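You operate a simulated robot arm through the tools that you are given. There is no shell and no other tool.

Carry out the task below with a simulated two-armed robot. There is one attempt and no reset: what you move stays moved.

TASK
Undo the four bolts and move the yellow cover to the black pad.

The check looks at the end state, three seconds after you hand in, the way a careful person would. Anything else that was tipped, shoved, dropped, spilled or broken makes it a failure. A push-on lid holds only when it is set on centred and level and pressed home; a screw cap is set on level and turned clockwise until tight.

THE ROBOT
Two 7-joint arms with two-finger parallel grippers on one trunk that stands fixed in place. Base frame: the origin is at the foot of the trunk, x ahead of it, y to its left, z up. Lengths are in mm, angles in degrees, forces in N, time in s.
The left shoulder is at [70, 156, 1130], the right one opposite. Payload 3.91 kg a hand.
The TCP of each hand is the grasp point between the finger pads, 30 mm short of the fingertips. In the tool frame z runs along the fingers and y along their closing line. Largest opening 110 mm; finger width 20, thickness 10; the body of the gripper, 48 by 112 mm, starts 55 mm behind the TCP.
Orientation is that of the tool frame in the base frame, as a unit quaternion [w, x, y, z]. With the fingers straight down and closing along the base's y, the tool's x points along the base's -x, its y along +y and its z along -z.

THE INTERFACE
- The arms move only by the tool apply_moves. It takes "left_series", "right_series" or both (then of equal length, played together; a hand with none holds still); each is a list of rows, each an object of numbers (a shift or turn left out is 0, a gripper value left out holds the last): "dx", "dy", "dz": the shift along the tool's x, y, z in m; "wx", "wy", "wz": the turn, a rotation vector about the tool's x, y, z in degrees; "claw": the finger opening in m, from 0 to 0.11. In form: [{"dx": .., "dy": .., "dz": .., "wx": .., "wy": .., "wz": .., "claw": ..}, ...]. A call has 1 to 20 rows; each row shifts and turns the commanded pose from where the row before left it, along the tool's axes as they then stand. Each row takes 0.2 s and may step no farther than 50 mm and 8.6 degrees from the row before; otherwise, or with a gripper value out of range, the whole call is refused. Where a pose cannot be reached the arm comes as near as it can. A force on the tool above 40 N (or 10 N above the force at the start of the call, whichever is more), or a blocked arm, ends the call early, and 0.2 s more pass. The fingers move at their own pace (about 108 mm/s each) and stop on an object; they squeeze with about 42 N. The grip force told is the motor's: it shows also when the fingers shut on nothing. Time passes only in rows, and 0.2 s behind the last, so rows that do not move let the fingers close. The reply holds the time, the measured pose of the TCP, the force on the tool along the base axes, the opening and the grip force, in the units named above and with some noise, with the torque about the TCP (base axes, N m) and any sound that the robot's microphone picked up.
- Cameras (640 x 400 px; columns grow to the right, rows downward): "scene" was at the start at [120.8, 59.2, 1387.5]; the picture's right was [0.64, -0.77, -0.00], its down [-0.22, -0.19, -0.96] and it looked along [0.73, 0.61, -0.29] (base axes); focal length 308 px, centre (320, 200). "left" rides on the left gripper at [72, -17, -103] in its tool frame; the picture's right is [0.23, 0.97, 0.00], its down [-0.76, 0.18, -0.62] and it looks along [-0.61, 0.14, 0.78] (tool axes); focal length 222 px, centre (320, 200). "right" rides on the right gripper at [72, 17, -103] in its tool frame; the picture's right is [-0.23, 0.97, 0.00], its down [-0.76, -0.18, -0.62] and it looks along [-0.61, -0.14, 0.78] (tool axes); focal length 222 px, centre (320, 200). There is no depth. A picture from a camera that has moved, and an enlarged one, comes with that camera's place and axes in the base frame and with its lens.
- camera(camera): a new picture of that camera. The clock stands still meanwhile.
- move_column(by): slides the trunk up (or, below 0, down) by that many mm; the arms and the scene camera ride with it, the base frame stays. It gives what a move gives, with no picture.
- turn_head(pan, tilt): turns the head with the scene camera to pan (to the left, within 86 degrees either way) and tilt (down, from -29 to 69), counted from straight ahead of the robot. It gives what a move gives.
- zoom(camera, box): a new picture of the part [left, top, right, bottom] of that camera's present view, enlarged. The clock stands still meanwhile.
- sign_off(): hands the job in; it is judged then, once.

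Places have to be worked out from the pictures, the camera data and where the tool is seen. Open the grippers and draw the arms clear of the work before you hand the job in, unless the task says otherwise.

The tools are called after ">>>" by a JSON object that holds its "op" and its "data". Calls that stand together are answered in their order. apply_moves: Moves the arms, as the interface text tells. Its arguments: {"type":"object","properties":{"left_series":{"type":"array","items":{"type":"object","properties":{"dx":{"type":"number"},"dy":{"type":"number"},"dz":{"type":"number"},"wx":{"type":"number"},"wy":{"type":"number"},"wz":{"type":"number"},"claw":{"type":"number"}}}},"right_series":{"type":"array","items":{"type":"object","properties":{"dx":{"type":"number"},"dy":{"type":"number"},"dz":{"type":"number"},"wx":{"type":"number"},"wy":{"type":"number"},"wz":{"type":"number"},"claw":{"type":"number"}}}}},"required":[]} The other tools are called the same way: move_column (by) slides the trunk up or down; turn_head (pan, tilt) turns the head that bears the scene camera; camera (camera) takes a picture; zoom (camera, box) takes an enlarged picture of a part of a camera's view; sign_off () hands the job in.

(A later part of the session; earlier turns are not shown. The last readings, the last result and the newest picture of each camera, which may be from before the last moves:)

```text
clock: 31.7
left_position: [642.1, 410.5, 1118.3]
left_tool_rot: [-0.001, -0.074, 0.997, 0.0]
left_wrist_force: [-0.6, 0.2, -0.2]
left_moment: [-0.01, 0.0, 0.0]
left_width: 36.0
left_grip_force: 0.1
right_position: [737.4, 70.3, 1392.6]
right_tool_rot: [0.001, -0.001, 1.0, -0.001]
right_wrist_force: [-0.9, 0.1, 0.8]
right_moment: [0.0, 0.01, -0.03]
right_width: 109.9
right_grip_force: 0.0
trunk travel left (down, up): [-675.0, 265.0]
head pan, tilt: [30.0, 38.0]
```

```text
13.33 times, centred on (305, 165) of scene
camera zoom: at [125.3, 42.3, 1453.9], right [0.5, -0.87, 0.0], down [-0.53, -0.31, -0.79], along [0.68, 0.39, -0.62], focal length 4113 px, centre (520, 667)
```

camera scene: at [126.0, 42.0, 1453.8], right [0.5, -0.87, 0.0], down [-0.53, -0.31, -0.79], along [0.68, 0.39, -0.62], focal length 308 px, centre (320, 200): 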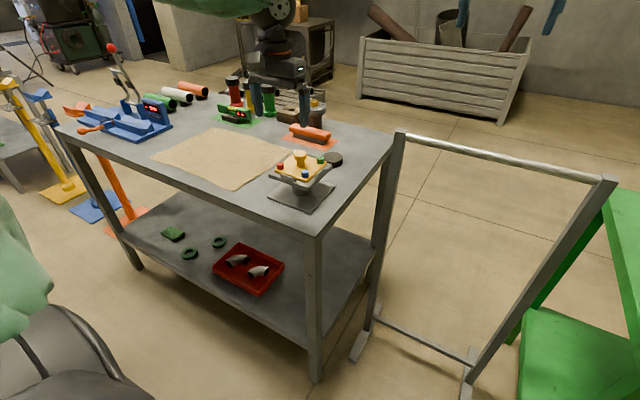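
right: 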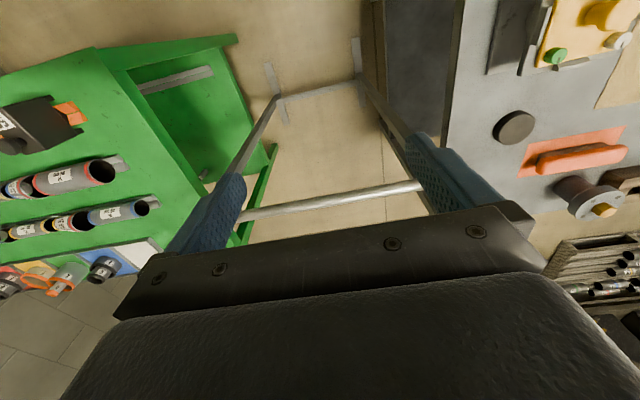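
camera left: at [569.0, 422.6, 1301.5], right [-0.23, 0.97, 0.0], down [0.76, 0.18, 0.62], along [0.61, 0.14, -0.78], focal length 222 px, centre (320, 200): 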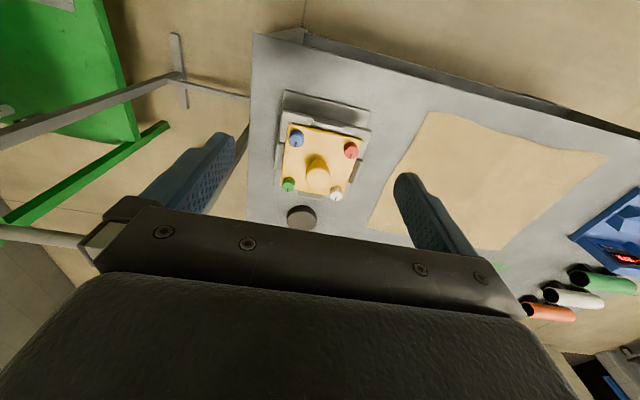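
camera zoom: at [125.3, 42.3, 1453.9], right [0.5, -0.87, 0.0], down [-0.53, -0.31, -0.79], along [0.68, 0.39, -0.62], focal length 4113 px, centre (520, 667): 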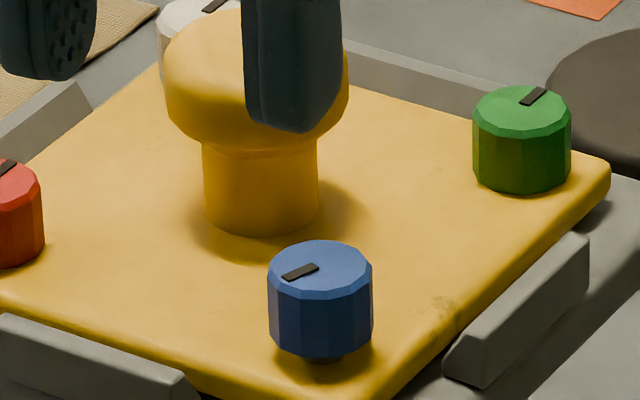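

Blue has turned roughly 160–170° and risen ~4–5 mm with a gap under it, now against a stop; it seems a captive bolt. I go over the red bolt and pre-turn the hand to +85°.

>>> {"op": "apply_moves", "data": {"left_series": [{"dx": -0.024, "dy": 0.0266, "dz": 0.004, "claw": 0.04}, {"dx": -0.024, "dy": 0.0266, "dz": 0.006}, {"dx": -0.024, "dy": 0.0266, "dz": 0.006}, {"wz": 8.5}, {"wz": 8.5}, {"wz": 8.5}, {"wz": 8.5}, {"wz": 8.5}, {"wz": 8.5}, {"wz": 8.5}, {"wz": 8.5}, {"wz": 8.5}, {"wz": 8.5}, {"wz": 8.5}, {}]}}

>>> {"op": "zoom", "data": {"camera": "left", "box": [240, 60, 400, 220]}}

```text
clock: 34.9
left_position: [699.9, 500.8, 1102.5]
left_tool_rot: [0.0, 0.676, 0.737, 0.001]
left_wrist_force: [0.0, 0.7, -0.3]
left_moment: [-0.01, -0.02, 0.02]
left_width: 40.0
left_grip_force: 0.0
right_position: [736.0, 70.7, 1392.6]
right_tool_rot: [0.0, 0.0, 1.0, 0.0]
right_wrist_force: [0.6, -0.9, 0.1]
right_moment: [0.0, -0.04, -0.02]
right_width: 110.1
right_grip_force: 0.0
trunk travel left (down, up): [-675.0, 265.0]
head pan, tilt: [30.0, 38.0]
```

```text
2.50 times, centred on (320, 140) of left
camera zoom: at [675.5, 570.8, 1205.7], right [0.95, 0.31, 0.0], down [0.24, -0.74, 0.62], along [0.19, -0.59, -0.78], focal length 555 px, centre (320, 350)
```

zoom: 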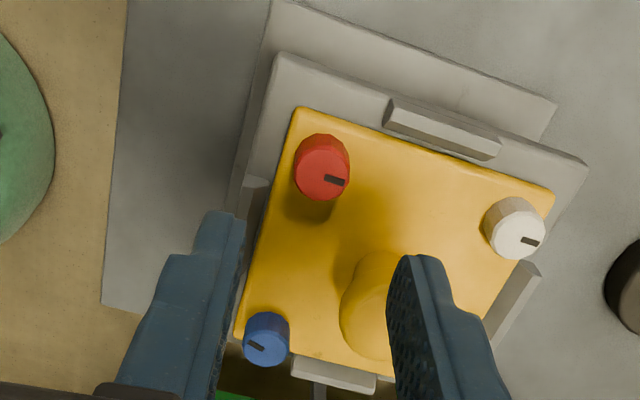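

Red is directly under the hand. I descend 72 mm as before and check alignment.

>>> {"op": "apply_moves", "data": {"left_series": [{"dz": 0.024}, {"dz": 0.024}, {"dz": 0.012}, {"dz": 0.012}, {}]}}

>>> {"op": "zoom", "data": {"camera": "left", "box": [240, 80, 400, 240]}}

```text
clock: 36.1
left_position: [699.3, 501.5, 1029.6]
left_tool_rot: [0.0, 0.675, 0.738, -0.001]
left_wrist_force: [0.4, -0.6, 0.3]
left_moment: [0.0, 0.02, 0.01]
left_width: 40.1
left_grip_force: 0.1
right_position: [734.8, 72.0, 1392.4]
right_tool_rot: [0.0, 0.0, 1.0, 0.0]
right_wrist_force: [0.0, 1.0, 0.5]
right_moment: [-0.05, 0.01, 0.0]
right_width: 110.2
right_grip_force: 0.0
trunk travel left (down, up): [-675.0, 265.0]
head pan, tilt: [30.0, 38.0]
```

```text
2.50 times, centred on (320, 160) of left
camera zoom: at [675.7, 570.0, 1133.2], right [0.95, 0.31, 0.0], down [0.24, -0.74, 0.62], along [0.19, -0.59, -0.78], focal length 555 px, centre (320, 300)
```

zoom: 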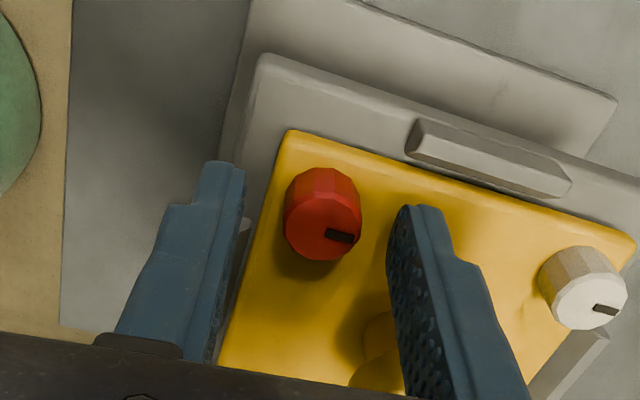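

Aligned to about 1 mm. I nudge 1 mm, grip, and turn 85° counter-clockwise with the small rise per step.

>>> {"op": "apply_moves", "data": {"left_series": [{"dy": 0.001}, {"claw": 0.0}, {}, {"wz": -8.5, "dz": -0.0002}, {"wz": -8.5, "dz": -0.00025}, {"wz": -8.5, "dz": -0.00025}, {"wz": -8.5, "dz": -0.00025}, {"wz": -8.5, "dz": -0.00025}, {"wz": -8.5, "dz": -0.00025}, {"wz": -8.5, "dz": -0.00025}, {"wz": -8.5, "dz": -0.00025}, {"wz": -8.5, "dz": -0.00025}, {"wz": -8.5, "dz": -0.00025}]}}

>>> {"op": "zoom", "data": {"camera": "left", "box": [240, 80, 400, 240]}}

```text
clock: 38.9
left_position: [699.4, 500.3, 1033.1]
left_tool_rot: [0.0, -0.001, 1.0, 0.0]
left_wrist_force: [-8.0, -7.3, -0.1]
left_moment: [0.1, 0.34, 0.0]
left_width: 19.7
left_grip_force: 41.5
right_position: [734.7, 69.8, 1392.8]
right_tool_rot: [0.0, 0.0, 1.0, 0.0]
right_wrist_force: [0.3, 0.2, 0.5]
right_moment: [-0.03, -0.01, -0.04]
right_width: 110.0
right_grip_force: 0.1
trunk travel left (down, up): [-675.0, 265.0]
head pan, tilt: [30.0, 38.0]
```

```text
2.50 times, centred on (320, 160) of left
camera zoom: at [627.3, 482.8, 1136.2], right [-0.23, 0.97, 0.0], down [0.76, 0.18, 0.62], along [0.61, 0.14, -0.78], focal length 555 px, centre (320, 300)
```

zoom: 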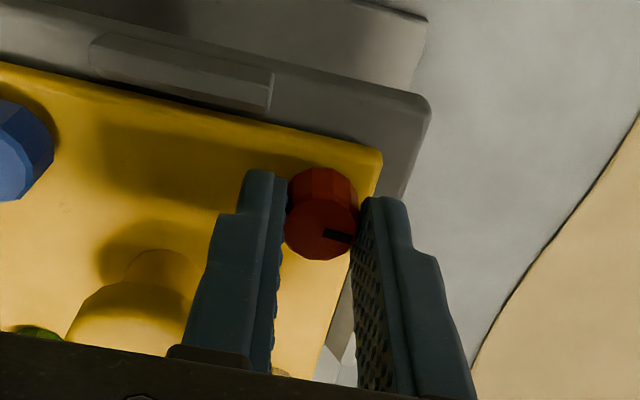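

Red follows well with almost no load. I continue another 85°.

>>> {"op": "apply_moves", "data": {"left_series": [{"wz": -8.5, "dz": -0.00025}, {"wz": -8.5, "dz": -0.00025}, {"wz": -8.5, "dz": -0.00025}, {"wz": -8.5, "dz": -0.00025}, {"wz": -8.5, "dz": -0.00025}, {"wz": -8.5, "dz": -0.00025}, {"wz": -8.5, "dz": -0.00025}, {"wz": -8.5, "dz": -0.00025}, {"wz": -8.5, "dz": -0.00025}, {"wz": -8.5, "dz": -0.00025}]}}

>>> {"op": "zoom", "data": {"camera": "left", "box": [240, 80, 400, 240]}}

>>> {"op": "zoom", "data": {"camera": "scene", "box": [265, 125, 345, 205]}}

```text
clock: 41.1
left_position: [700.2, 502.1, 1035.4]
left_tool_rot: [0.0, -0.677, 0.736, 0.0]
left_wrist_force: [0.7, 0.5, 6.8]
left_moment: [-0.15, -0.01, -0.33]
left_width: 19.6
left_grip_force: 42.1
right_position: [736.1, 70.4, 1392.8]
right_tool_rot: [0.0, 0.0, 1.0, 0.0]
right_wrist_force: [0.8, 0.4, -0.3]
right_moment: [-0.02, -0.03, 0.02]
right_width: 109.8
right_grip_force: 0.0
trunk travel left (down, up): [-675.0, 265.0]
head pan, tilt: [30.0, 38.0]
```

```text
2.50 times, centred on (320, 160) of left
camera zoom: at [710.6, 426.6, 1137.5], right [-0.99, -0.14, 0.0], down [-0.11, 0.77, 0.62], along [-0.09, 0.62, -0.78], focal length 555 px, centre (320, 300)
```

zoom: 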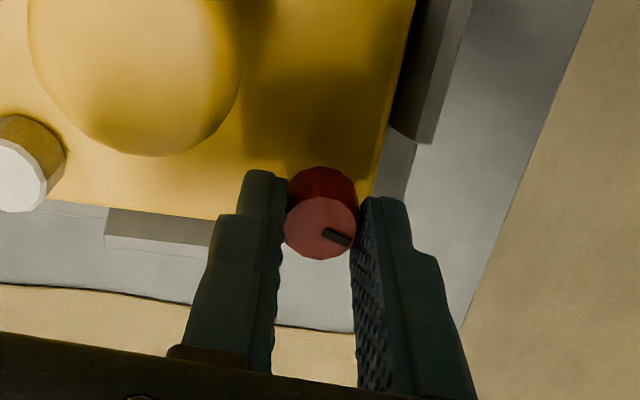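

```text
5.00 times, centred on (305, 165) of scene
camera zoom: at [123.7, 42.2, 1454.1], right [0.5, -0.87, 0.0], down [-0.53, -0.31, -0.79], along [0.68, 0.39, -0.62], focal length 1542 px, centre (395, 375)
```

zoom: 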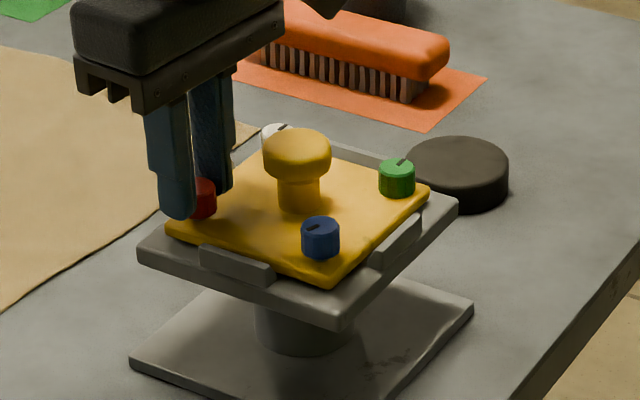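

Red reached the same stop (−0.33 N·m) after about the same angle. I release, rise to z≈1103, move +80 mm in x over the white bolt, and turn the hand back clockwise.

>>> {"op": "apply_moves", "data": {"left_series": [{"claw": 0.038}, {}, {"dz": -0.034}, {"dz": -0.034}, {"dx": -0.0035, "dy": -0.0399}, {"dx": -0.0035, "dy": -0.0399}, {}, {"wz": 8.5}, {"wz": 8.5}, {"wz": 8.5}, {"wz": 8.5}, {"wz": 8.5}, {"wz": 8.5}, {"wz": 8.5}, {"wz": 8.5}, {"wz": 8.5}, {"wz": 8.5}]}}

>>> {"op": "apply_moves", "data": {"left_series": [{"wz": 8.5}, {"wz": 8.5}, {"wz": 8.5}, {"wz": 8.5}, {"wz": 8.5}, {"wz": 8.5}, {"wz": 8.5}, {"wz": 8.5}, {"wz": 8.5}, {"wz": 8.5}, {}]}}

>>> {"op": "zoom", "data": {"camera": "left", "box": [240, 60, 400, 220]}}

>>> {"op": "zoom", "data": {"camera": "scene", "box": [265, 125, 345, 205]}}

```text
clock: 44.7
left_position: [780.0, 500.9, 1102.2]
left_tool_rot: [0.0, 0.001, 1.0, 0.0]
left_wrist_force: [1.5, -0.3, -0.4]
left_moment: [-0.01, -0.02, 0.01]
left_width: 38.0
left_grip_force: 0.1
right_position: [735.8, 71.6, 1393.0]
right_tool_rot: [0.0, 0.0, 1.0, -0.001]
right_wrist_force: [-0.4, 0.3, 0.4]
right_moment: [-0.02, -0.04, -0.02]
right_width: 109.9
right_grip_force: 0.0
trunk travel left (down, up): [-675.0, 265.0]
head pan, tilt: [30.0, 38.0]
```

```text
clock: 47.1
left_position: [780.2, 500.3, 1102.6]
left_tool_rot: [0.0, 0.676, 0.737, 0.001]
left_wrist_force: [0.0, 0.0, 0.4]
left_moment: [-0.01, -0.01, -0.02]
left_width: 38.3
left_grip_force: 0.1
right_position: [736.3, 69.3, 1392.1]
right_tool_rot: [0.0, 0.0, 1.0, -0.001]
right_wrist_force: [0.7, 1.3, -0.4]
right_moment: [0.04, 0.0, -0.01]
right_width: 109.8
right_grip_force: 0.0
trunk travel left (down, up): [-675.0, 265.0]
head pan, tilt: [30.0, 38.0]
```

```text
2.50 times, centred on (320, 140) of left
camera zoom: at [756.8, 571.1, 1204.8], right [0.95, 0.31, 0.0], down [0.24, -0.74, 0.62], along [0.19, -0.59, -0.78], focal length 555 px, centre (320, 350)
```

zoom: 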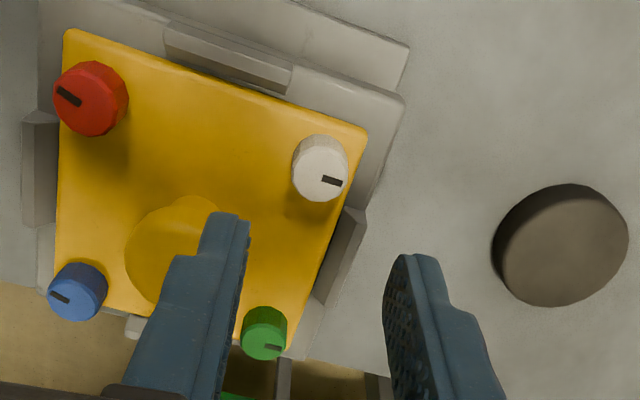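

```text
5.00 times, centred on (305, 165) of scene
camera zoom: at [124.1, 42.5, 1454.0], right [0.5, -0.87, 0.0], down [-0.53, -0.31, -0.79], along [0.68, 0.39, -0.62], focal length 1542 px, centre (395, 375)
```

zoom: 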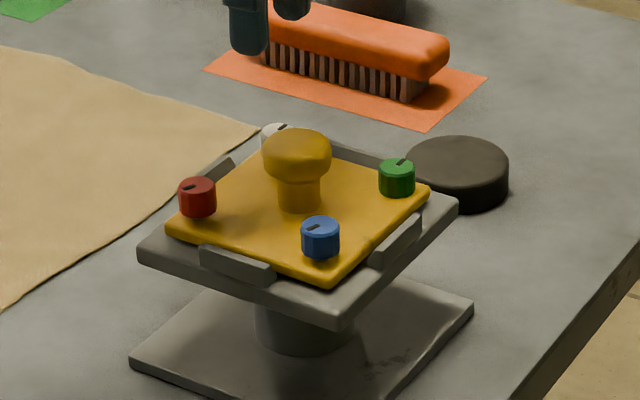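

White lies exactly under the hand; blue and red marks now point opposite to white and green. I descend on white.

>>> {"op": "apply_moves", "data": {"left_series": [{"dz": 0.024}, {"dz": 0.024}, {"dz": 0.012}, {"dz": 0.012}, {}]}}

>>> {"op": "zoom", "data": {"camera": "left", "box": [240, 80, 400, 240]}}

```text
clock: 48.3
left_position: [779.5, 499.2, 1028.9]
left_tool_rot: [0.0, 0.676, 0.737, 0.0]
left_wrist_force: [0.6, 0.2, -0.2]
left_moment: [0.0, -0.01, -0.01]
left_width: 38.5
left_grip_force: 0.0
right_position: [735.1, 70.3, 1393.2]
right_tool_rot: [0.0, 0.0, 1.0, 0.0]
right_wrist_force: [0.3, 1.3, 0.3]
right_moment: [-0.01, 0.01, -0.02]
right_width: 109.9
right_grip_force: 0.1
trunk travel left (down, up): [-675.0, 265.0]
head pan, tilt: [30.0, 38.0]
```

```text
2.50 times, centred on (320, 160) of left
camera zoom: at [756.3, 570.2, 1132.9], right [0.95, 0.31, 0.0], down [0.24, -0.74, 0.62], along [0.19, -0.59, -0.78], focal length 555 px, centre (320, 300)
```

zoom: 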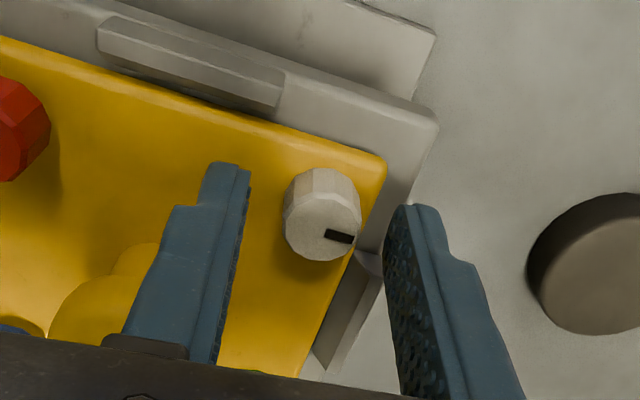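

Aligned. I grip and turn 153° in one go with the same small rise.

>>> {"op": "apply_moves", "data": {"left_series": [{"claw": 0.0}, {}, {"wz": -8.5, "dz": -0.0002}, {"wz": -8.5, "dz": -0.00025}, {"wz": -8.5, "dz": -0.00025}, {"wz": -8.5, "dz": -0.00025}, {"wz": -8.5, "dz": -0.00025}, {"wz": -8.5, "dz": -0.00025}, {"wz": -8.5, "dz": -0.00025}, {"wz": -8.5, "dz": -0.00025}, {"wz": -8.5, "dz": -0.00025}, {"wz": -8.5, "dz": -0.00025}, {"wz": -8.5, "dz": -0.00025}, {"wz": -8.5, "dz": -0.00025}, {"wz": -8.5, "dz": -0.00025}, {"wz": -8.5, "dz": -0.00025}, {"wz": -8.5, "dz": -0.00025}, {"wz": -8.5, "dz": -0.00025}, {"wz": -8.5, "dz": -0.00025}, {"wz": -8.5, "dz": -0.00025}]}}

>>> {"op": "zoom", "data": {"camera": "left", "box": [240, 80, 400, 240]}}

```text
clock: 52.5
left_position: [780.3, 499.1, 1034.5]
left_tool_rot: [0.001, -0.56, 0.829, 0.0]
left_wrist_force: [-2.2, -2.4, 8.2]
left_moment: [-0.18, -0.08, 0.0]
left_width: 19.7
left_grip_force: 42.0
right_position: [734.6, 69.8, 1393.4]
right_tool_rot: [0.0, 0.0, 1.0, 0.0]
right_wrist_force: [-0.8, -0.3, -0.1]
right_moment: [0.0, 0.01, 0.03]
right_width: 109.9
right_grip_force: 0.1
trunk travel left (down, up): [-675.0, 265.0]
head pan, tilt: [30.0, 38.0]
```

```text
2.50 times, centred on (320, 160) of left
camera zoom: at [768.6, 426.1, 1137.2], right [-0.99, 0.15, 0.0], down [0.12, 0.77, 0.62], along [0.09, 0.62, -0.78], focal length 555 px, centre (320, 300)
```

zoom: 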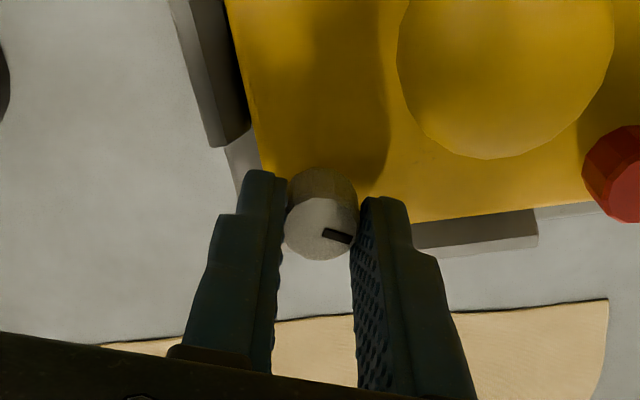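

White is not yet at its stop (no torque). I turn the last 34°.

>>> {"op": "apply_moves", "data": {"left_series": [{"wz": -8.5, "dz": -0.0003}, {"wz": -8.5, "dz": -0.0003}, {"wz": -8.5, "dz": -0.0003}, {"wz": -8.5}]}}

>>> {"op": "zoom", "data": {"camera": "left", "box": [240, 80, 400, 240]}}

```text
clock: 53.5
left_position: [780.8, 500.4, 1035.0]
left_tool_rot: [0.001, 0.778, -0.629, 0.0]
left_wrist_force: [-2.3, -0.9, 1.7]
left_moment: [0.31, -0.12, -0.25]
left_width: 19.9
left_grip_force: 41.3
right_position: [735.2, 71.5, 1392.9]
right_tool_rot: [-0.001, 0.0, 1.0, 0.0]
right_wrist_force: [0.2, -0.3, 0.7]
right_moment: [0.03, 0.01, 0.02]
right_width: 109.9
right_grip_force: 0.0
trunk travel left (down, up): [-675.0, 265.0]
head pan, tilt: [30.0, 38.0]
```

```text
2.50 times, centred on (320, 160) of left
camera zoom: at [811.6, 432.8, 1137.2], right [-0.9, -0.43, 0.0], down [-0.33, 0.71, 0.62], along [-0.27, 0.56, -0.78], focal length 555 px, centre (320, 300)
```

zoom: 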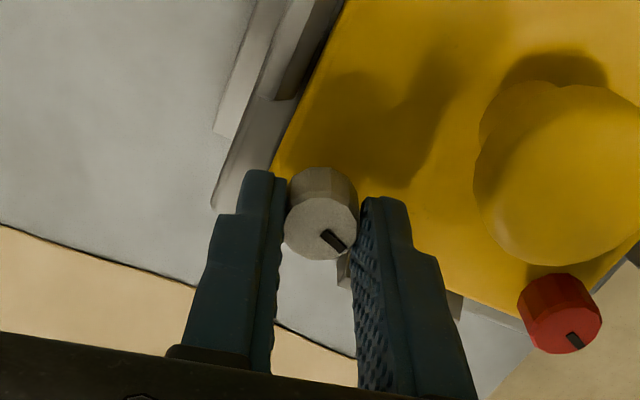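

White is at its stop too; its mark now matches red's. I release, rise, move −80 mm in y over green and turn the hand back clockwise.

>>> {"op": "apply_moves", "data": {"left_series": [{"claw": 0.038}, {}, {"dz": -0.034}, {"dz": -0.034}, {"dx": 0.0391, "dy": 0.0083}, {"dx": 0.0391, "dy": 0.0083}, {}, {"wz": 8.5}, {"wz": 8.5}, {"wz": 8.5}, {"wz": 8.5}, {"wz": 8.5}, {"wz": 8.5}, {"wz": 8.5}, {"wz": 8.5}, {"wz": 8.5}, {"wz": 8.5}]}}

>>> {"op": "apply_moves", "data": {"left_series": [{"wz": 8.5}, {"wz": 8.5}, {"wz": 8.5}, {"wz": 8.5}, {"wz": 8.5}, {"wz": 8.5}, {"wz": 8.5}, {"wz": 8.5}, {"wz": 8.5}, {"wz": 8.5}, {"wz": 8.5}, {"wz": 8.5}, {}]}}

>>> {"op": "zoom", "data": {"camera": "left", "box": [240, 60, 400, 220]}}

>>> {"op": "camera", "data": {"camera": "left"}}

```text
clock: 57.1
left_position: [780.8, 422.1, 1101.7]
left_tool_rot: [0.0, -0.147, 0.989, 0.0]
left_wrist_force: [-0.4, 0.1, -0.1]
left_moment: [-0.03, -0.01, 0.01]
left_width: 38.1
left_grip_force: 0.1
right_position: [736.1, 71.7, 1394.5]
right_tool_rot: [0.0, 0.0, 1.0, 0.0]
right_wrist_force: [-0.7, 0.0, -0.6]
right_moment: [-0.01, 0.02, 0.05]
right_width: 109.9
right_grip_force: 0.1
trunk travel left (down, up): [-675.0, 265.0]
head pan, tilt: [30.0, 38.0]
```

```text
clock: 59.9
left_position: [781.1, 421.8, 1102.7]
left_tool_rot: [0.0, 0.676, 0.737, 0.0]
left_wrist_force: [0.4, 0.8, 0.0]
left_moment: [-0.02, 0.0, 0.02]
left_width: 38.0
left_grip_force: 0.2
right_position: [736.4, 69.9, 1393.8]
right_tool_rot: [0.0, 0.0, 1.0, 0.0]
right_wrist_force: [-0.1, 0.0, -0.4]
right_moment: [-0.01, -0.03, -0.01]
right_width: 110.1
right_grip_force: 0.1
trunk travel left (down, up): [-675.0, 265.0]
head pan, tilt: [30.0, 38.0]
```

```text
2.50 times, centred on (320, 140) of left
camera zoom: at [757.2, 490.8, 1205.2], right [0.95, 0.31, 0.0], down [0.24, -0.74, 0.62], along [0.19, -0.59, -0.78], focal length 555 px, centre (320, 350)
```

zoom: 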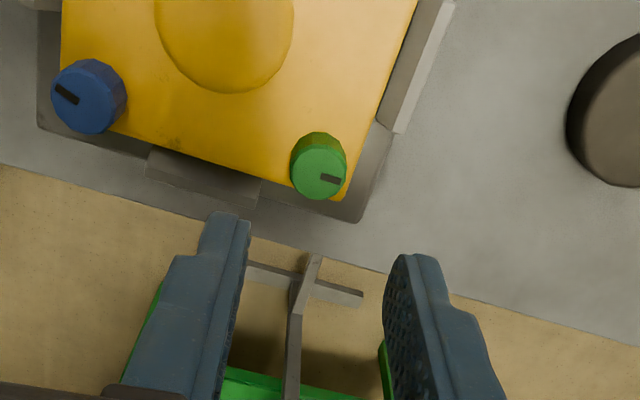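

```text
taken
camera left: at [757.2, 490.8, 1205.2], right [0.95, 0.31, 0.0], down [0.24, -0.74, 0.62], along [0.19, -0.59, -0.78], focal length 222 px, centre (320, 200)
```

left: 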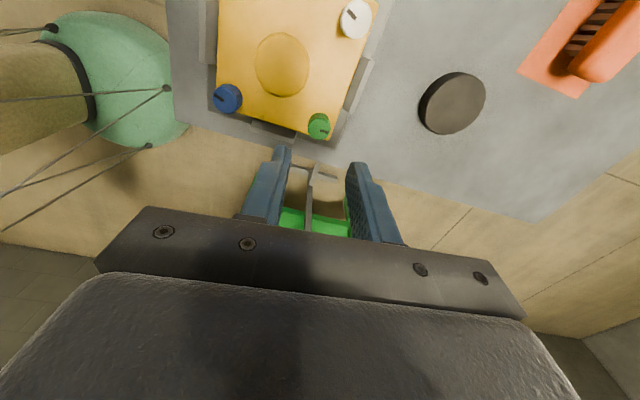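

Green is under the hand. I descend, grip, and turn.

>>> {"op": "apply_moves", "data": {"left_series": [{"dz": 0.024}, {"dz": 0.024}, {"dz": 0.012}, {"dz": 0.012}, {}]}}

>>> {"op": "zoom", "data": {"camera": "left", "box": [240, 80, 400, 240]}}

```text
clock: 61.1
left_position: [780.7, 422.5, 1030.9]
left_tool_rot: [-0.001, 0.676, 0.737, -0.001]
left_wrist_force: [-0.2, -0.3, 0.1]
left_moment: [-0.01, -0.02, 0.0]
left_width: 37.9
left_grip_force: 0.0
right_position: [735.7, 71.7, 1393.2]
right_tool_rot: [0.001, -0.001, 1.0, 0.0]
right_wrist_force: [0.5, 1.0, 0.2]
right_moment: [0.04, 0.01, -0.03]
right_width: 110.1
right_grip_force: 0.2
trunk travel left (down, up): [-675.0, 265.0]
head pan, tilt: [30.0, 38.0]
```

```text
2.50 times, centred on (320, 160) of left
camera zoom: at [757.4, 492.6, 1133.5], right [0.95, 0.31, 0.0], down [0.24, -0.74, 0.62], along [0.19, -0.59, -0.78], focal length 555 px, centre (320, 300)
```

zoom: 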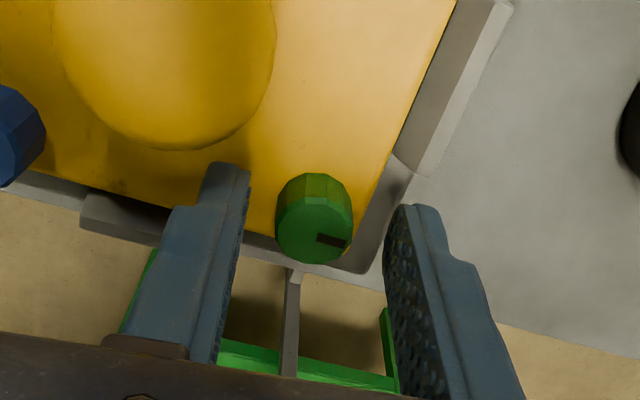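

Green is ~2 mm toward −y, 1 mm toward −x; I correct, grip, and turn 145°.

>>> {"op": "apply_moves", "data": {"left_series": [{"dx": -0.0022, "dy": -0.001}, {"claw": 0.0}, {}, {"wz": -8.5, "dz": -0.0002}, {"wz": -8.5, "dz": -0.00025}, {"wz": -8.5, "dz": -0.00025}, {"wz": -8.5, "dz": -0.00025}, {"wz": -8.5, "dz": -0.00025}, {"wz": -8.5, "dz": -0.00025}, {"wz": -8.5, "dz": -0.00025}, {"wz": -8.5, "dz": -0.00025}, {"wz": -8.5, "dz": -0.00025}, {"wz": -8.5, "dz": -0.00025}, {"wz": -8.5, "dz": -0.00025}, {"wz": -8.5, "dz": -0.00025}, {"wz": -8.5, "dz": -0.00025}, {"wz": -8.5, "dz": -0.00025}, {"wz": -8.5, "dz": -0.00025}, {"wz": -8.5, "dz": -0.00025}, {"wz": -8.5, "dz": -0.00025}]}}

>>> {"op": "apply_moves", "data": {"left_series": [{"wz": -8.5, "dz": -0.00025}, {"wz": -8.5, "dz": -0.0003}, {"wz": -8.5, "dz": -0.0003}, {"wz": -8.5}, {"wz": -8.5}]}}

>>> {"op": "zoom", "data": {"camera": "left", "box": [240, 80, 400, 240]}}

```text
clock: 65.3
left_position: [778.2, 418.6, 1033.9]
left_tool_rot: [-0.001, -0.497, 0.868, -0.001]
left_wrist_force: [5.0, 9.9, 15.8]
left_moment: [-0.27, 0.07, -0.04]
left_width: 19.5
left_grip_force: 41.9
right_position: [735.4, 70.3, 1393.9]
right_tool_rot: [0.0, 0.0, 1.0, 0.0]
right_wrist_force: [0.0, 0.3, -0.7]
right_moment: [0.01, -0.04, 0.01]
right_width: 109.8
right_grip_force: 0.0
trunk travel left (down, up): [-675.0, 265.0]
head pan, tilt: [30.0, 38.0]
```

```text
clock: 66.5
left_position: [778.7, 417.6, 1034.6]
left_tool_rot: [0.001, 0.777, -0.629, -0.001]
left_wrist_force: [-1.8, -0.4, 2.3]
left_moment: [-0.02, -0.21, -0.26]
left_width: 19.7
left_grip_force: 42.2
right_position: [736.2, 70.9, 1394.3]
right_tool_rot: [0.0, 0.001, 1.0, 0.0]
right_wrist_force: [-0.8, -0.9, -0.8]
right_moment: [0.05, -0.04, 0.04]
right_width: 109.9
right_grip_force: 0.1
trunk travel left (down, up): [-675.0, 265.0]
head pan, tilt: [30.0, 38.0]
```

```text
2.50 times, centred on (320, 160) of left
camera zoom: at [810.4, 350.3, 1137.5], right [-0.9, -0.43, 0.0], down [-0.33, 0.71, 0.62], along [-0.27, 0.56, -0.78], focal length 555 px, centre (320, 300)
```

zoom: 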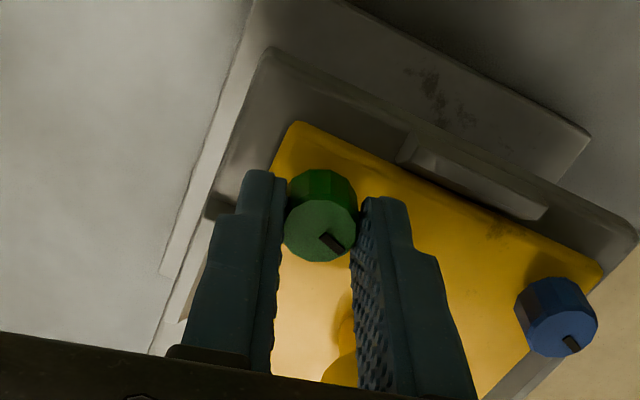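

All four bolts are at their stops with matching marks. I release, rise, and turn the hand to a ≈ −20° (facing outward) to inspect the cover and the pad.

>>> {"op": "apply_moves", "data": {"left_series": [{"claw": 0.038}, {}, {"dz": -0.034}, {"dz": -0.04}, {"wz": 8.6}, {"wz": 8.6}, {"wz": 8.6}, {"wz": 8.6}, {"wz": 8.6}, {"wz": 8.6}, {"wz": 8.6}, {"wz": 8.6}, {"wz": 8.6}, {"wz": 4.6}, {}]}}

>>> {"op": "camera", "data": {"camera": "left"}}

>>> {"op": "zoom", "data": {"camera": "scene", "box": [265, 125, 345, 205]}}

```text
clock: 69.7
left_position: [779.1, 418.0, 1108.8]
left_tool_rot: [-0.001, -0.173, 0.985, 0.0]
left_wrist_force: [0.0, -1.0, -0.6]
left_moment: [0.02, 0.0, -0.01]
left_width: 38.2
left_grip_force: 0.1
right_position: [736.4, 70.8, 1393.2]
right_tool_rot: [0.0, -0.001, 1.0, 0.0]
right_wrist_force: [-0.2, 0.4, 0.4]
right_moment: [-0.03, 0.02, 0.03]
right_width: 110.1
right_grip_force: 0.0
trunk travel left (down, up): [-675.0, 265.0]
head pan, tilt: [30.0, 38.0]
```

```text
taken
camera left: at [716.8, 377.6, 1212.0], right [-0.55, 0.84, 0.0], down [0.66, 0.43, 0.62], along [0.52, 0.34, -0.78], focal length 222 px, centre (320, 200)
```

left: 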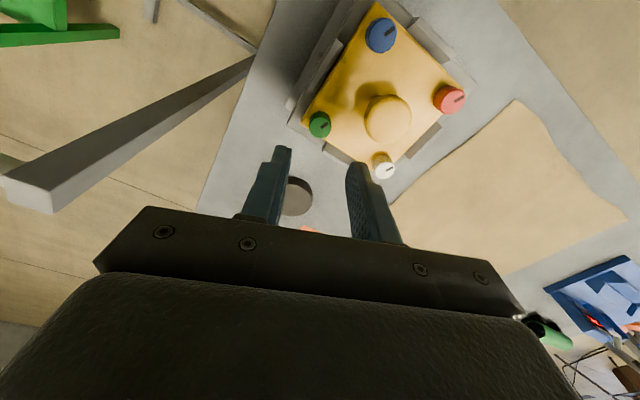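

```text
5.00 times, centred on (305, 165) of scene
camera zoom: at [124.2, 42.5, 1454.0], right [0.5, -0.87, 0.0], down [-0.53, -0.31, -0.79], along [0.68, 0.39, -0.62], focal length 1542 px, centre (395, 375)
```

zoom: 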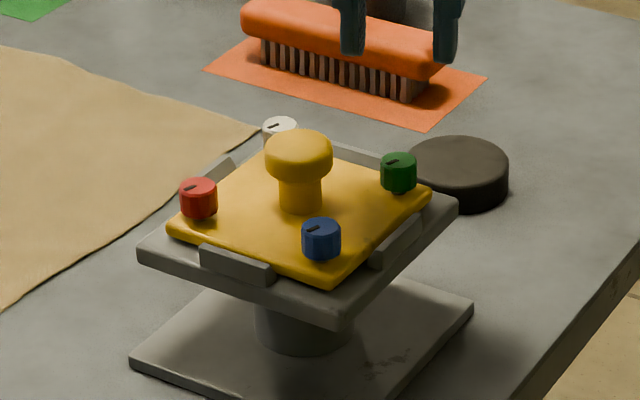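

All bolts are raised and turned. Now I test the reach: hand moves at z≈1109 to above the pad at about (935, 464).

>>> {"op": "apply_moves", "data": {"left_series": [{"dx": -0.0406, "dy": -0.0025}, {"dx": -0.0406, "dy": -0.0025}, {"dx": -0.0406, "dy": -0.0025}, {"dx": -0.0406, "dy": -0.0025}, {}]}}

>>> {"op": "camera", "data": {"camera": "left"}}

>>> {"op": "camera", "data": {"camera": "scene"}}

```text
clock: 70.9
left_position: [934.5, 465.1, 1110.4]
left_tool_rot: [0.0, -0.173, 0.985, 0.0]
left_wrist_force: [0.0, 0.3, -0.3]
left_moment: [-0.02, 0.04, -0.02]
left_width: 37.9
left_grip_force: 0.0
right_position: [734.2, 71.2, 1395.1]
right_tool_rot: [0.0, 0.001, 1.0, 0.001]
right_wrist_force: [-0.2, 0.4, 0.4]
right_moment: [-0.01, -0.02, 0.01]
right_width: 110.0
right_grip_force: 0.0
trunk travel left (down, up): [-675.0, 265.0]
head pan, tilt: [30.0, 38.0]
```

```text
taken
camera left: at [871.7, 424.4, 1213.3], right [-0.55, 0.84, 0.0], down [0.65, 0.43, 0.62], along [0.52, 0.34, -0.78], focal length 222 px, centre (320, 200)
```

left: 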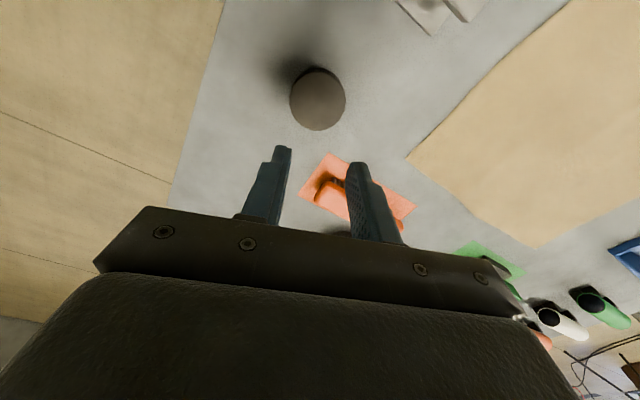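

```text
taken
camera scene: at [122.6, 42.9, 1454.2], right [0.5, -0.87, 0.0], down [-0.53, -0.31, -0.79], along [0.68, 0.39, -0.62], focal length 308 px, centre (320, 200)
```

scene: 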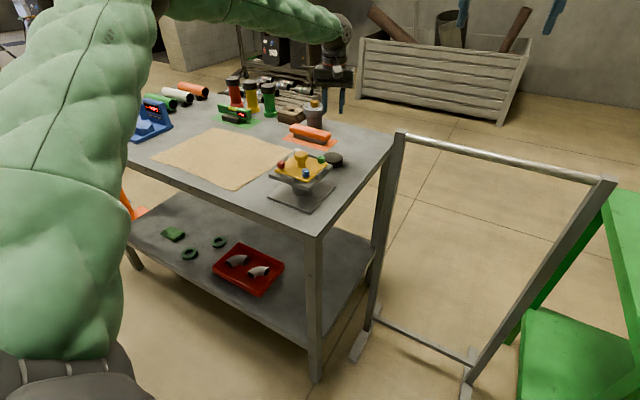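

Reach is fine here. The nearly vertical view puts the pad's top centre near (935, 463, 921), ~70 mm across. I test the lower placing height by descending the empty hand 140 mm straight down and re-measuring.

>>> {"op": "apply_moves", "data": {"left_series": [{"dz": 0.035}, {"dz": 0.035}, {"dz": 0.035}, {"dz": 0.02}, {"dz": 0.015}, {}]}}

>>> {"op": "camera", "data": {"camera": "left"}}

>>> {"op": "zoom", "data": {"camera": "scene", "box": [280, 100, 380, 180]}}

```text
clock: 72.3
left_position: [936.0, 466.2, 968.7]
left_tool_rot: [0.0, -0.173, 0.985, 0.0]
left_wrist_force: [-0.8, 0.4, -1.0]
left_moment: [-0.02, -0.03, 0.0]
left_width: 38.1
left_grip_force: 0.1
right_position: [735.7, 70.4, 1393.1]
right_tool_rot: [0.0, 0.0, 1.0, 0.0]
right_wrist_force: [0.0, -0.4, 0.6]
right_moment: [-0.06, -0.03, 0.01]
right_width: 109.8
right_grip_force: 0.2
trunk travel left (down, up): [-675.0, 265.0]
head pan, tilt: [30.0, 38.0]
```

```text
taken
camera left: at [872.5, 424.1, 1071.1], right [-0.55, 0.84, 0.0], down [0.66, 0.43, 0.62], along [0.52, 0.34, -0.78], focal length 222 px, centre (320, 200)
```

left: 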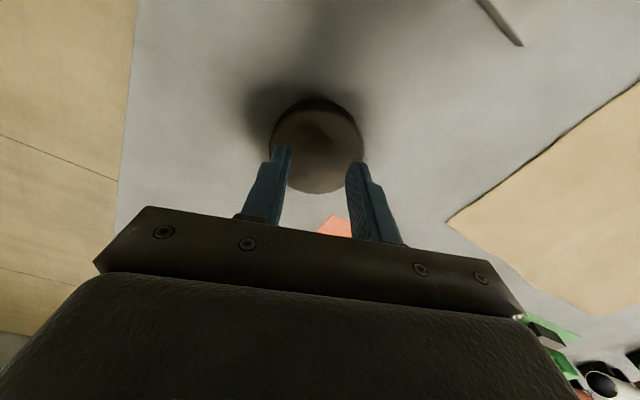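

```text
5.00 times, centred on (330, 140) of scene
camera zoom: at [124.3, 42.9, 1454.0], right [0.5, -0.87, 0.0], down [-0.53, -0.31, -0.79], along [0.68, 0.39, -0.62], focal length 1542 px, centre (270, 500)
```

zoom: 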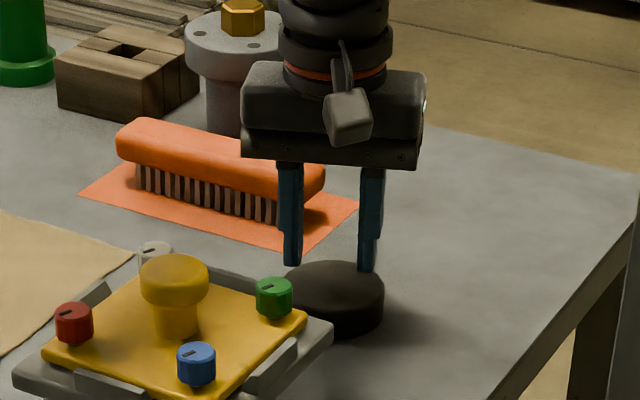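

Reach down to the placing height works, and the pad is right under the hand. I zoom to refine the pad's centre.

>>> {"op": "zoom", "data": {"camera": "left", "box": [250, 80, 390, 210]}}

```text
3.08 times, centred on (320, 145) of left
camera zoom: at [872.5, 424.1, 1071.1], right [-0.55, 0.84, 0.0], down [0.66, 0.43, 0.62], along [0.52, 0.34, -0.78], focal length 684 px, centre (320, 369)
```

zoom: 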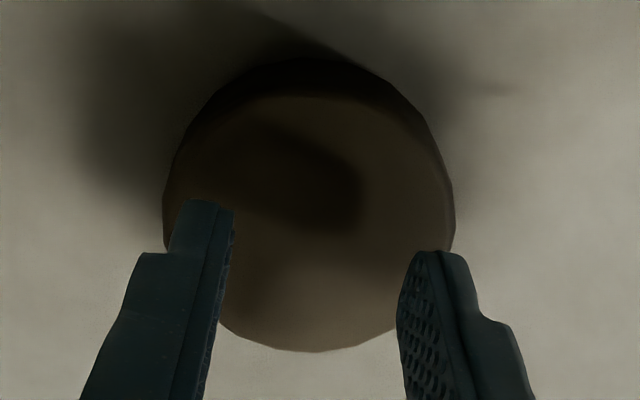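

Pad centre is ≈2 mm beyond and −2 mm in y of the hand axis, i.e. near (937, 464). I go back up and over the knob with the same hand orientation, opening to 58 mm.

>>> {"op": "apply_moves", "data": {"left_series": [{"dz": -0.047}, {"dz": -0.047}, {"dz": -0.047}, {"dx": 0.03706, "dy": 0.0123}, {"dx": 0.03706, "dy": 0.0123}, {"dx": 0.03706, "dy": 0.0123, "claw": 0.058}, {"dx": 0.03706, "dy": 0.0123}, {"dx": 0.03706, "dy": 0.0123}, {}]}}

>>> {"op": "zoom", "data": {"camera": "left", "box": [250, 80, 390, 210]}}

>>> {"op": "zoom", "data": {"camera": "scene", "box": [265, 125, 345, 205]}}

```text
clock: 74.3
left_position: [741.5, 458.8, 1105.8]
left_tool_rot: [-0.001, -0.174, 0.985, 0.0]
left_wrist_force: [0.7, -0.5, 0.2]
left_moment: [-0.01, 0.0, -0.01]
left_width: 58.0
left_grip_force: 0.0
right_position: [737.4, 70.9, 1392.0]
right_tool_rot: [0.0, 0.0, 1.0, -0.001]
right_wrist_force: [-0.7, -0.8, -0.8]
right_moment: [0.02, 0.01, -0.02]
right_width: 110.0
right_grip_force: 0.1
trunk travel left (down, up): [-675.0, 265.0]
head pan, tilt: [30.0, 38.0]
```

```text
3.08 times, centred on (320, 145) of left
camera zoom: at [679.6, 418.1, 1209.1], right [-0.55, 0.84, 0.0], down [0.66, 0.43, 0.62], along [0.52, 0.34, -0.78], focal length 684 px, centre (320, 369)
```

zoom: 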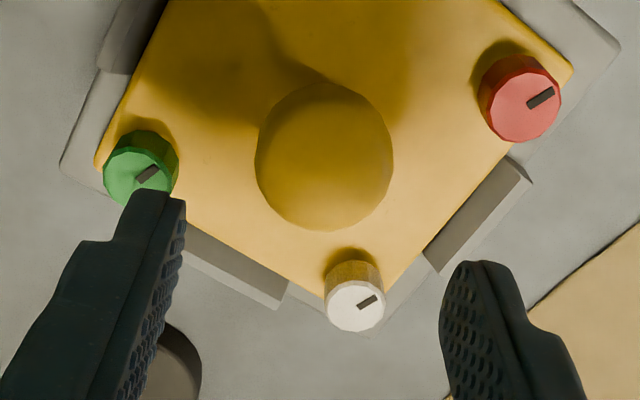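

```text
5.00 times, centred on (305, 165) of scene
camera zoom: at [125.4, 42.2, 1453.9], right [0.5, -0.87, 0.0], down [-0.53, -0.31, -0.79], along [0.68, 0.39, -0.62], focal length 1542 px, centre (395, 375)
```

zoom: 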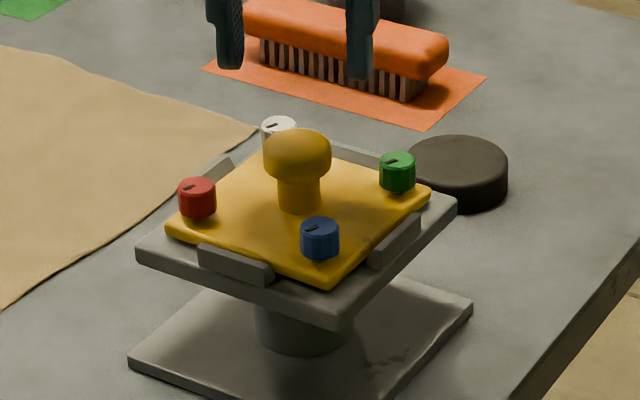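

The knob head is ~3 mm behind and 1 mm right of the hand axis. I shift accordingly and descend part way, then recheck.

>>> {"op": "apply_moves", "data": {"left_series": [{"dx": 0.0025, "dy": 0.0008, "dz": 0.02}, {"dz": 0.02}, {}, {}]}}

>>> {"op": "zoom", "data": {"camera": "left", "box": [250, 80, 390, 210]}}

>>> {"op": "zoom", "data": {"camera": "scene", "box": [265, 125, 345, 205]}}

```text
clock: 75.3
left_position: [739.5, 458.7, 1068.4]
left_tool_rot: [0.001, -0.173, 0.985, 0.001]
left_wrist_force: [-0.7, -0.5, 0.3]
left_moment: [-0.01, 0.02, -0.01]
left_width: 57.9
left_grip_force: 0.1
right_position: [737.3, 70.5, 1392.5]
right_tool_rot: [0.001, 0.0, 1.0, 0.0]
right_wrist_force: [0.2, 0.6, 0.0]
right_moment: [0.0, 0.02, 0.03]
right_width: 109.9
right_grip_force: 0.0
trunk travel left (down, up): [-675.0, 265.0]
head pan, tilt: [30.0, 38.0]
```

```text
3.08 times, centred on (320, 145) of left
camera zoom: at [676.4, 418.2, 1171.0], right [-0.55, 0.84, 0.0], down [0.66, 0.43, 0.62], along [0.52, 0.34, -0.78], focal length 684 px, centre (320, 369)
```

zoom: 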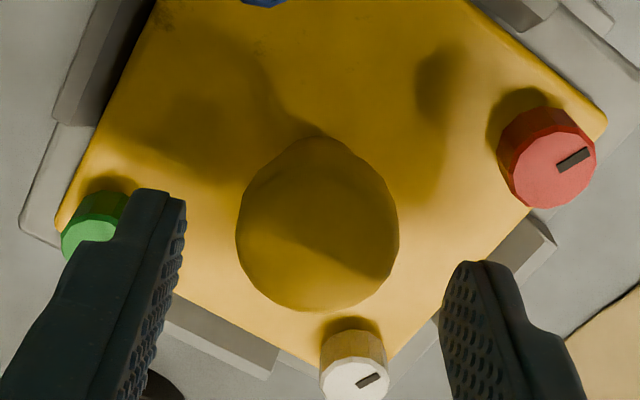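

```text
5.00 times, centred on (305, 165) of scene
camera zoom: at [124.5, 42.5, 1454.0], right [0.5, -0.87, 0.0], down [-0.53, -0.31, -0.79], along [0.68, 0.39, -0.62], focal length 1542 px, centre (395, 375)
```

zoom: 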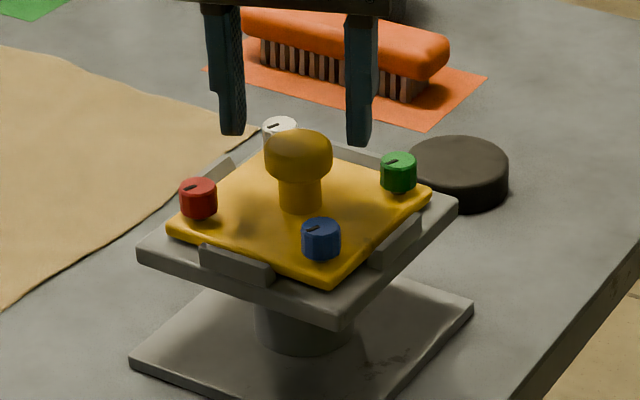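

The knob is centred between the fingers. I narrow to 52 mm and descend 38 mm so the pads straddle the knob head (tips ≈7 mm above the cover).

>>> {"op": "apply_moves", "data": {"left_series": [{"claw": 0.052}, {"dz": 0.014}, {"dz": 0.012}, {"dz": 0.012}, {}]}}

>>> {"op": "zoom", "data": {"camera": "left", "box": [240, 80, 400, 230]}}

>>> {"op": "zoom", "data": {"camera": "scene", "box": [285, 135, 335, 175]}}

```text
clock: 76.5
left_position: [738.1, 459.1, 1030.0]
left_tool_rot: [0.001, -0.174, 0.985, 0.0]
left_wrist_force: [0.1, 0.0, 1.1]
left_moment: [0.02, 0.02, 0.02]
left_width: 51.9
left_grip_force: 0.1
right_position: [736.2, 70.9, 1392.8]
right_tool_rot: [-0.001, 0.0, 1.0, -0.001]
right_wrist_force: [-0.4, -0.8, -0.6]
right_moment: [-0.01, -0.01, -0.01]
right_width: 109.9
right_grip_force: 0.1
trunk travel left (down, up): [-675.0, 265.0]
head pan, tilt: [30.0, 38.0]
```

```text
2.67 times, centred on (320, 155) of left
camera zoom: at [675.9, 418.3, 1133.1], right [-0.55, 0.84, 0.0], down [0.66, 0.43, 0.62], along [0.52, 0.34, -0.78], focal length 592 px, centre (320, 320)
```

zoom: 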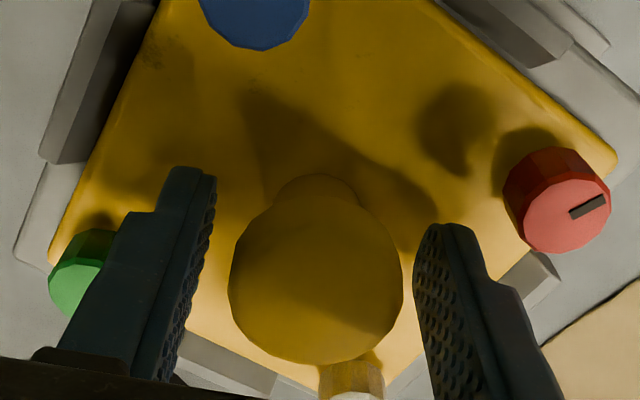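

```text
10.00 times, centred on (310, 155) of scene
camera zoom: at [124.1, 42.5, 1454.0], right [0.5, -0.87, 0.0], down [-0.53, -0.31, -0.79], along [0.68, 0.39, -0.62], focal length 3084 px, centre (420, 650)
```

zoom: 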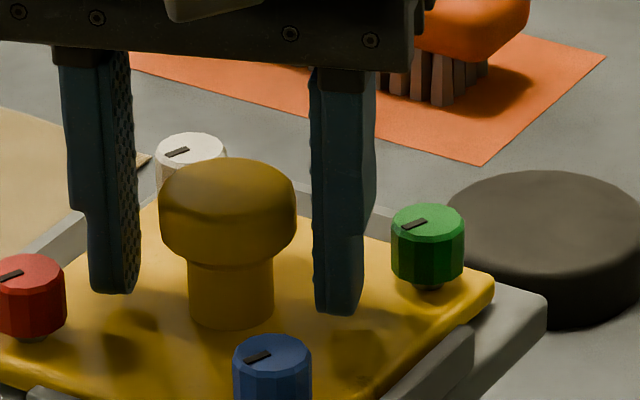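

Fingers straddle the knob with clearance to all bolts, and the bolts show thin shanks beneath (raised). I close on the knob.

>>> {"op": "apply_moves", "data": {"left_series": [{"claw": 0.0}, {}, {}]}}

>>> {"op": "zoom", "data": {"camera": "scene", "box": [285, 135, 335, 175]}}

```text
clock: 77.3
left_position: [738.7, 459.4, 1030.9]
left_tool_rot: [-0.001, -0.173, 0.985, -0.001]
left_wrist_force: [-1.7, -1.5, 0.4]
left_moment: [0.05, -0.08, -0.23]
left_width: 36.9
left_grip_force: 42.0
right_position: [736.1, 70.7, 1392.6]
right_tool_rot: [-0.001, 0.0, 1.0, 0.0]
right_wrist_force: [0.3, -0.4, 0.3]
right_moment: [-0.01, -0.02, 0.02]
right_width: 109.8
right_grip_force: 0.1
trunk travel left (down, up): [-675.0, 265.0]
head pan, tilt: [30.0, 38.0]
```

```text
10.00 times, centred on (310, 155) of scene
camera zoom: at [124.0, 42.4, 1454.0], right [0.5, -0.87, 0.0], down [-0.53, -0.31, -0.79], along [0.68, 0.39, -0.62], focal length 3084 px, centre (420, 650)
```

zoom: 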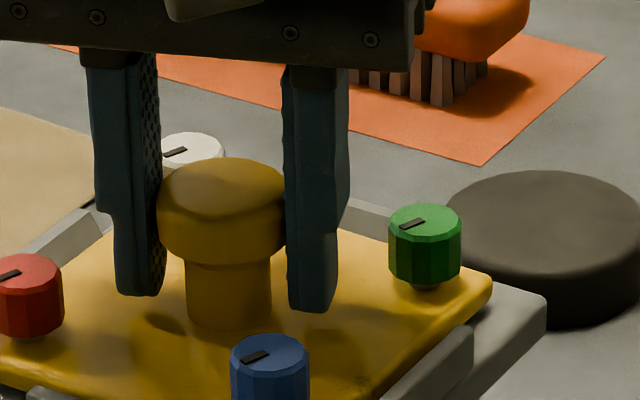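

Knob gripped at 36.9 mm; the cover shifted a hair, so it is loose. I lift slowly 6 mm and check the load and picture.

>>> {"op": "apply_moves", "data": {"left_series": [{"dz": -0.002}, {"dz": -0.002}, {"dz": -0.002}, {}]}}

>>> {"op": "zoom", "data": {"camera": "scene", "box": [265, 125, 345, 205]}}

```text
clock: 78.3
left_position: [739.3, 458.9, 1036.1]
left_tool_rot: [0.0, -0.173, 0.985, -0.001]
left_wrist_force: [-0.7, 0.0, -9.7]
left_moment: [-0.01, -0.01, -0.02]
left_width: 37.2
left_grip_force: 42.0
right_position: [737.3, 71.0, 1392.5]
right_tool_rot: [-0.001, 0.0, 1.0, 0.001]
right_wrist_force: [0.4, 0.6, -0.6]
right_moment: [-0.03, -0.05, -0.03]
right_width: 110.0
right_grip_force: 0.1
trunk travel left (down, up): [-675.0, 265.0]
head pan, tilt: [30.0, 38.0]
```

```text
5.00 times, centred on (305, 165) of scene
camera zoom: at [125.0, 43.2, 1453.9], right [0.5, -0.87, 0.0], down [-0.53, -0.31, -0.79], along [0.68, 0.39, -0.62], focal length 1542 px, centre (395, 375)
```

zoom: 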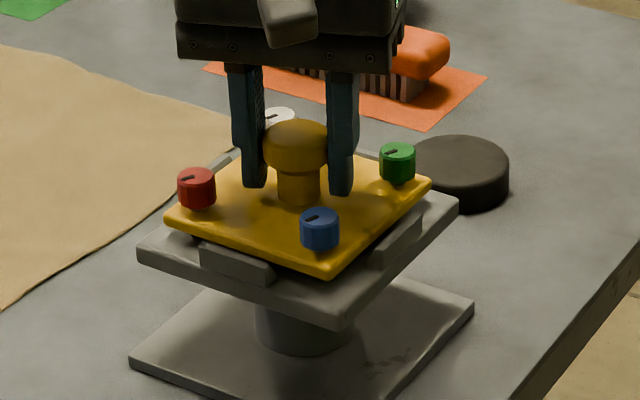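

The cover lifts free with its bolts (≈1 kg load) and the stand stays put. I raise it 60 mm more and check level.

>>> {"op": "apply_moves", "data": {"left_series": [{"dz": -0.01}, {"dz": -0.015}, {"dz": -0.02}, {"dz": -0.015}, {}]}}

>>> {"op": "zoom", "data": {"camera": "scene", "box": [255, 105, 355, 205]}}

```text
clock: 79.5
left_position: [738.7, 459.5, 1097.1]
left_tool_rot: [-0.002, -0.174, 0.985, 0.001]
left_wrist_force: [0.2, 0.2, -9.3]
left_moment: [0.03, 0.04, -0.02]
left_width: 37.5
left_grip_force: 41.8
right_position: [737.7, 71.4, 1391.7]
right_tool_rot: [-0.001, 0.0, 1.0, 0.0]
right_wrist_force: [0.6, 0.1, -0.8]
right_moment: [-0.01, -0.02, 0.0]
right_width: 109.9
right_grip_force: 0.2
trunk travel left (down, up): [-675.0, 265.0]
head pan, tilt: [30.0, 38.0]
```

```text
4.00 times, centred on (305, 155) of scene
camera zoom: at [125.2, 43.2, 1453.8], right [0.5, -0.87, 0.0], down [-0.53, -0.31, -0.79], along [0.68, 0.39, -0.62], focal length 1234 px, centre (380, 380)
```

zoom: 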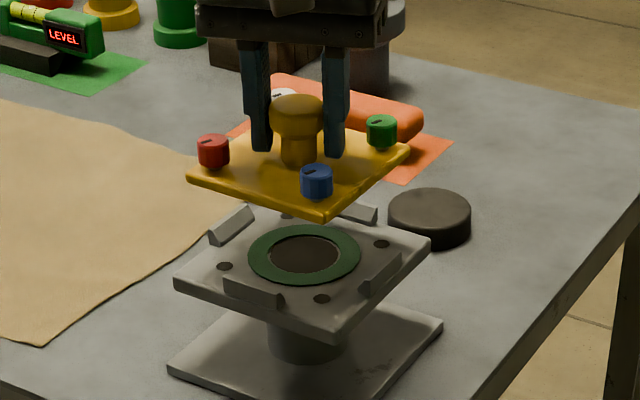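

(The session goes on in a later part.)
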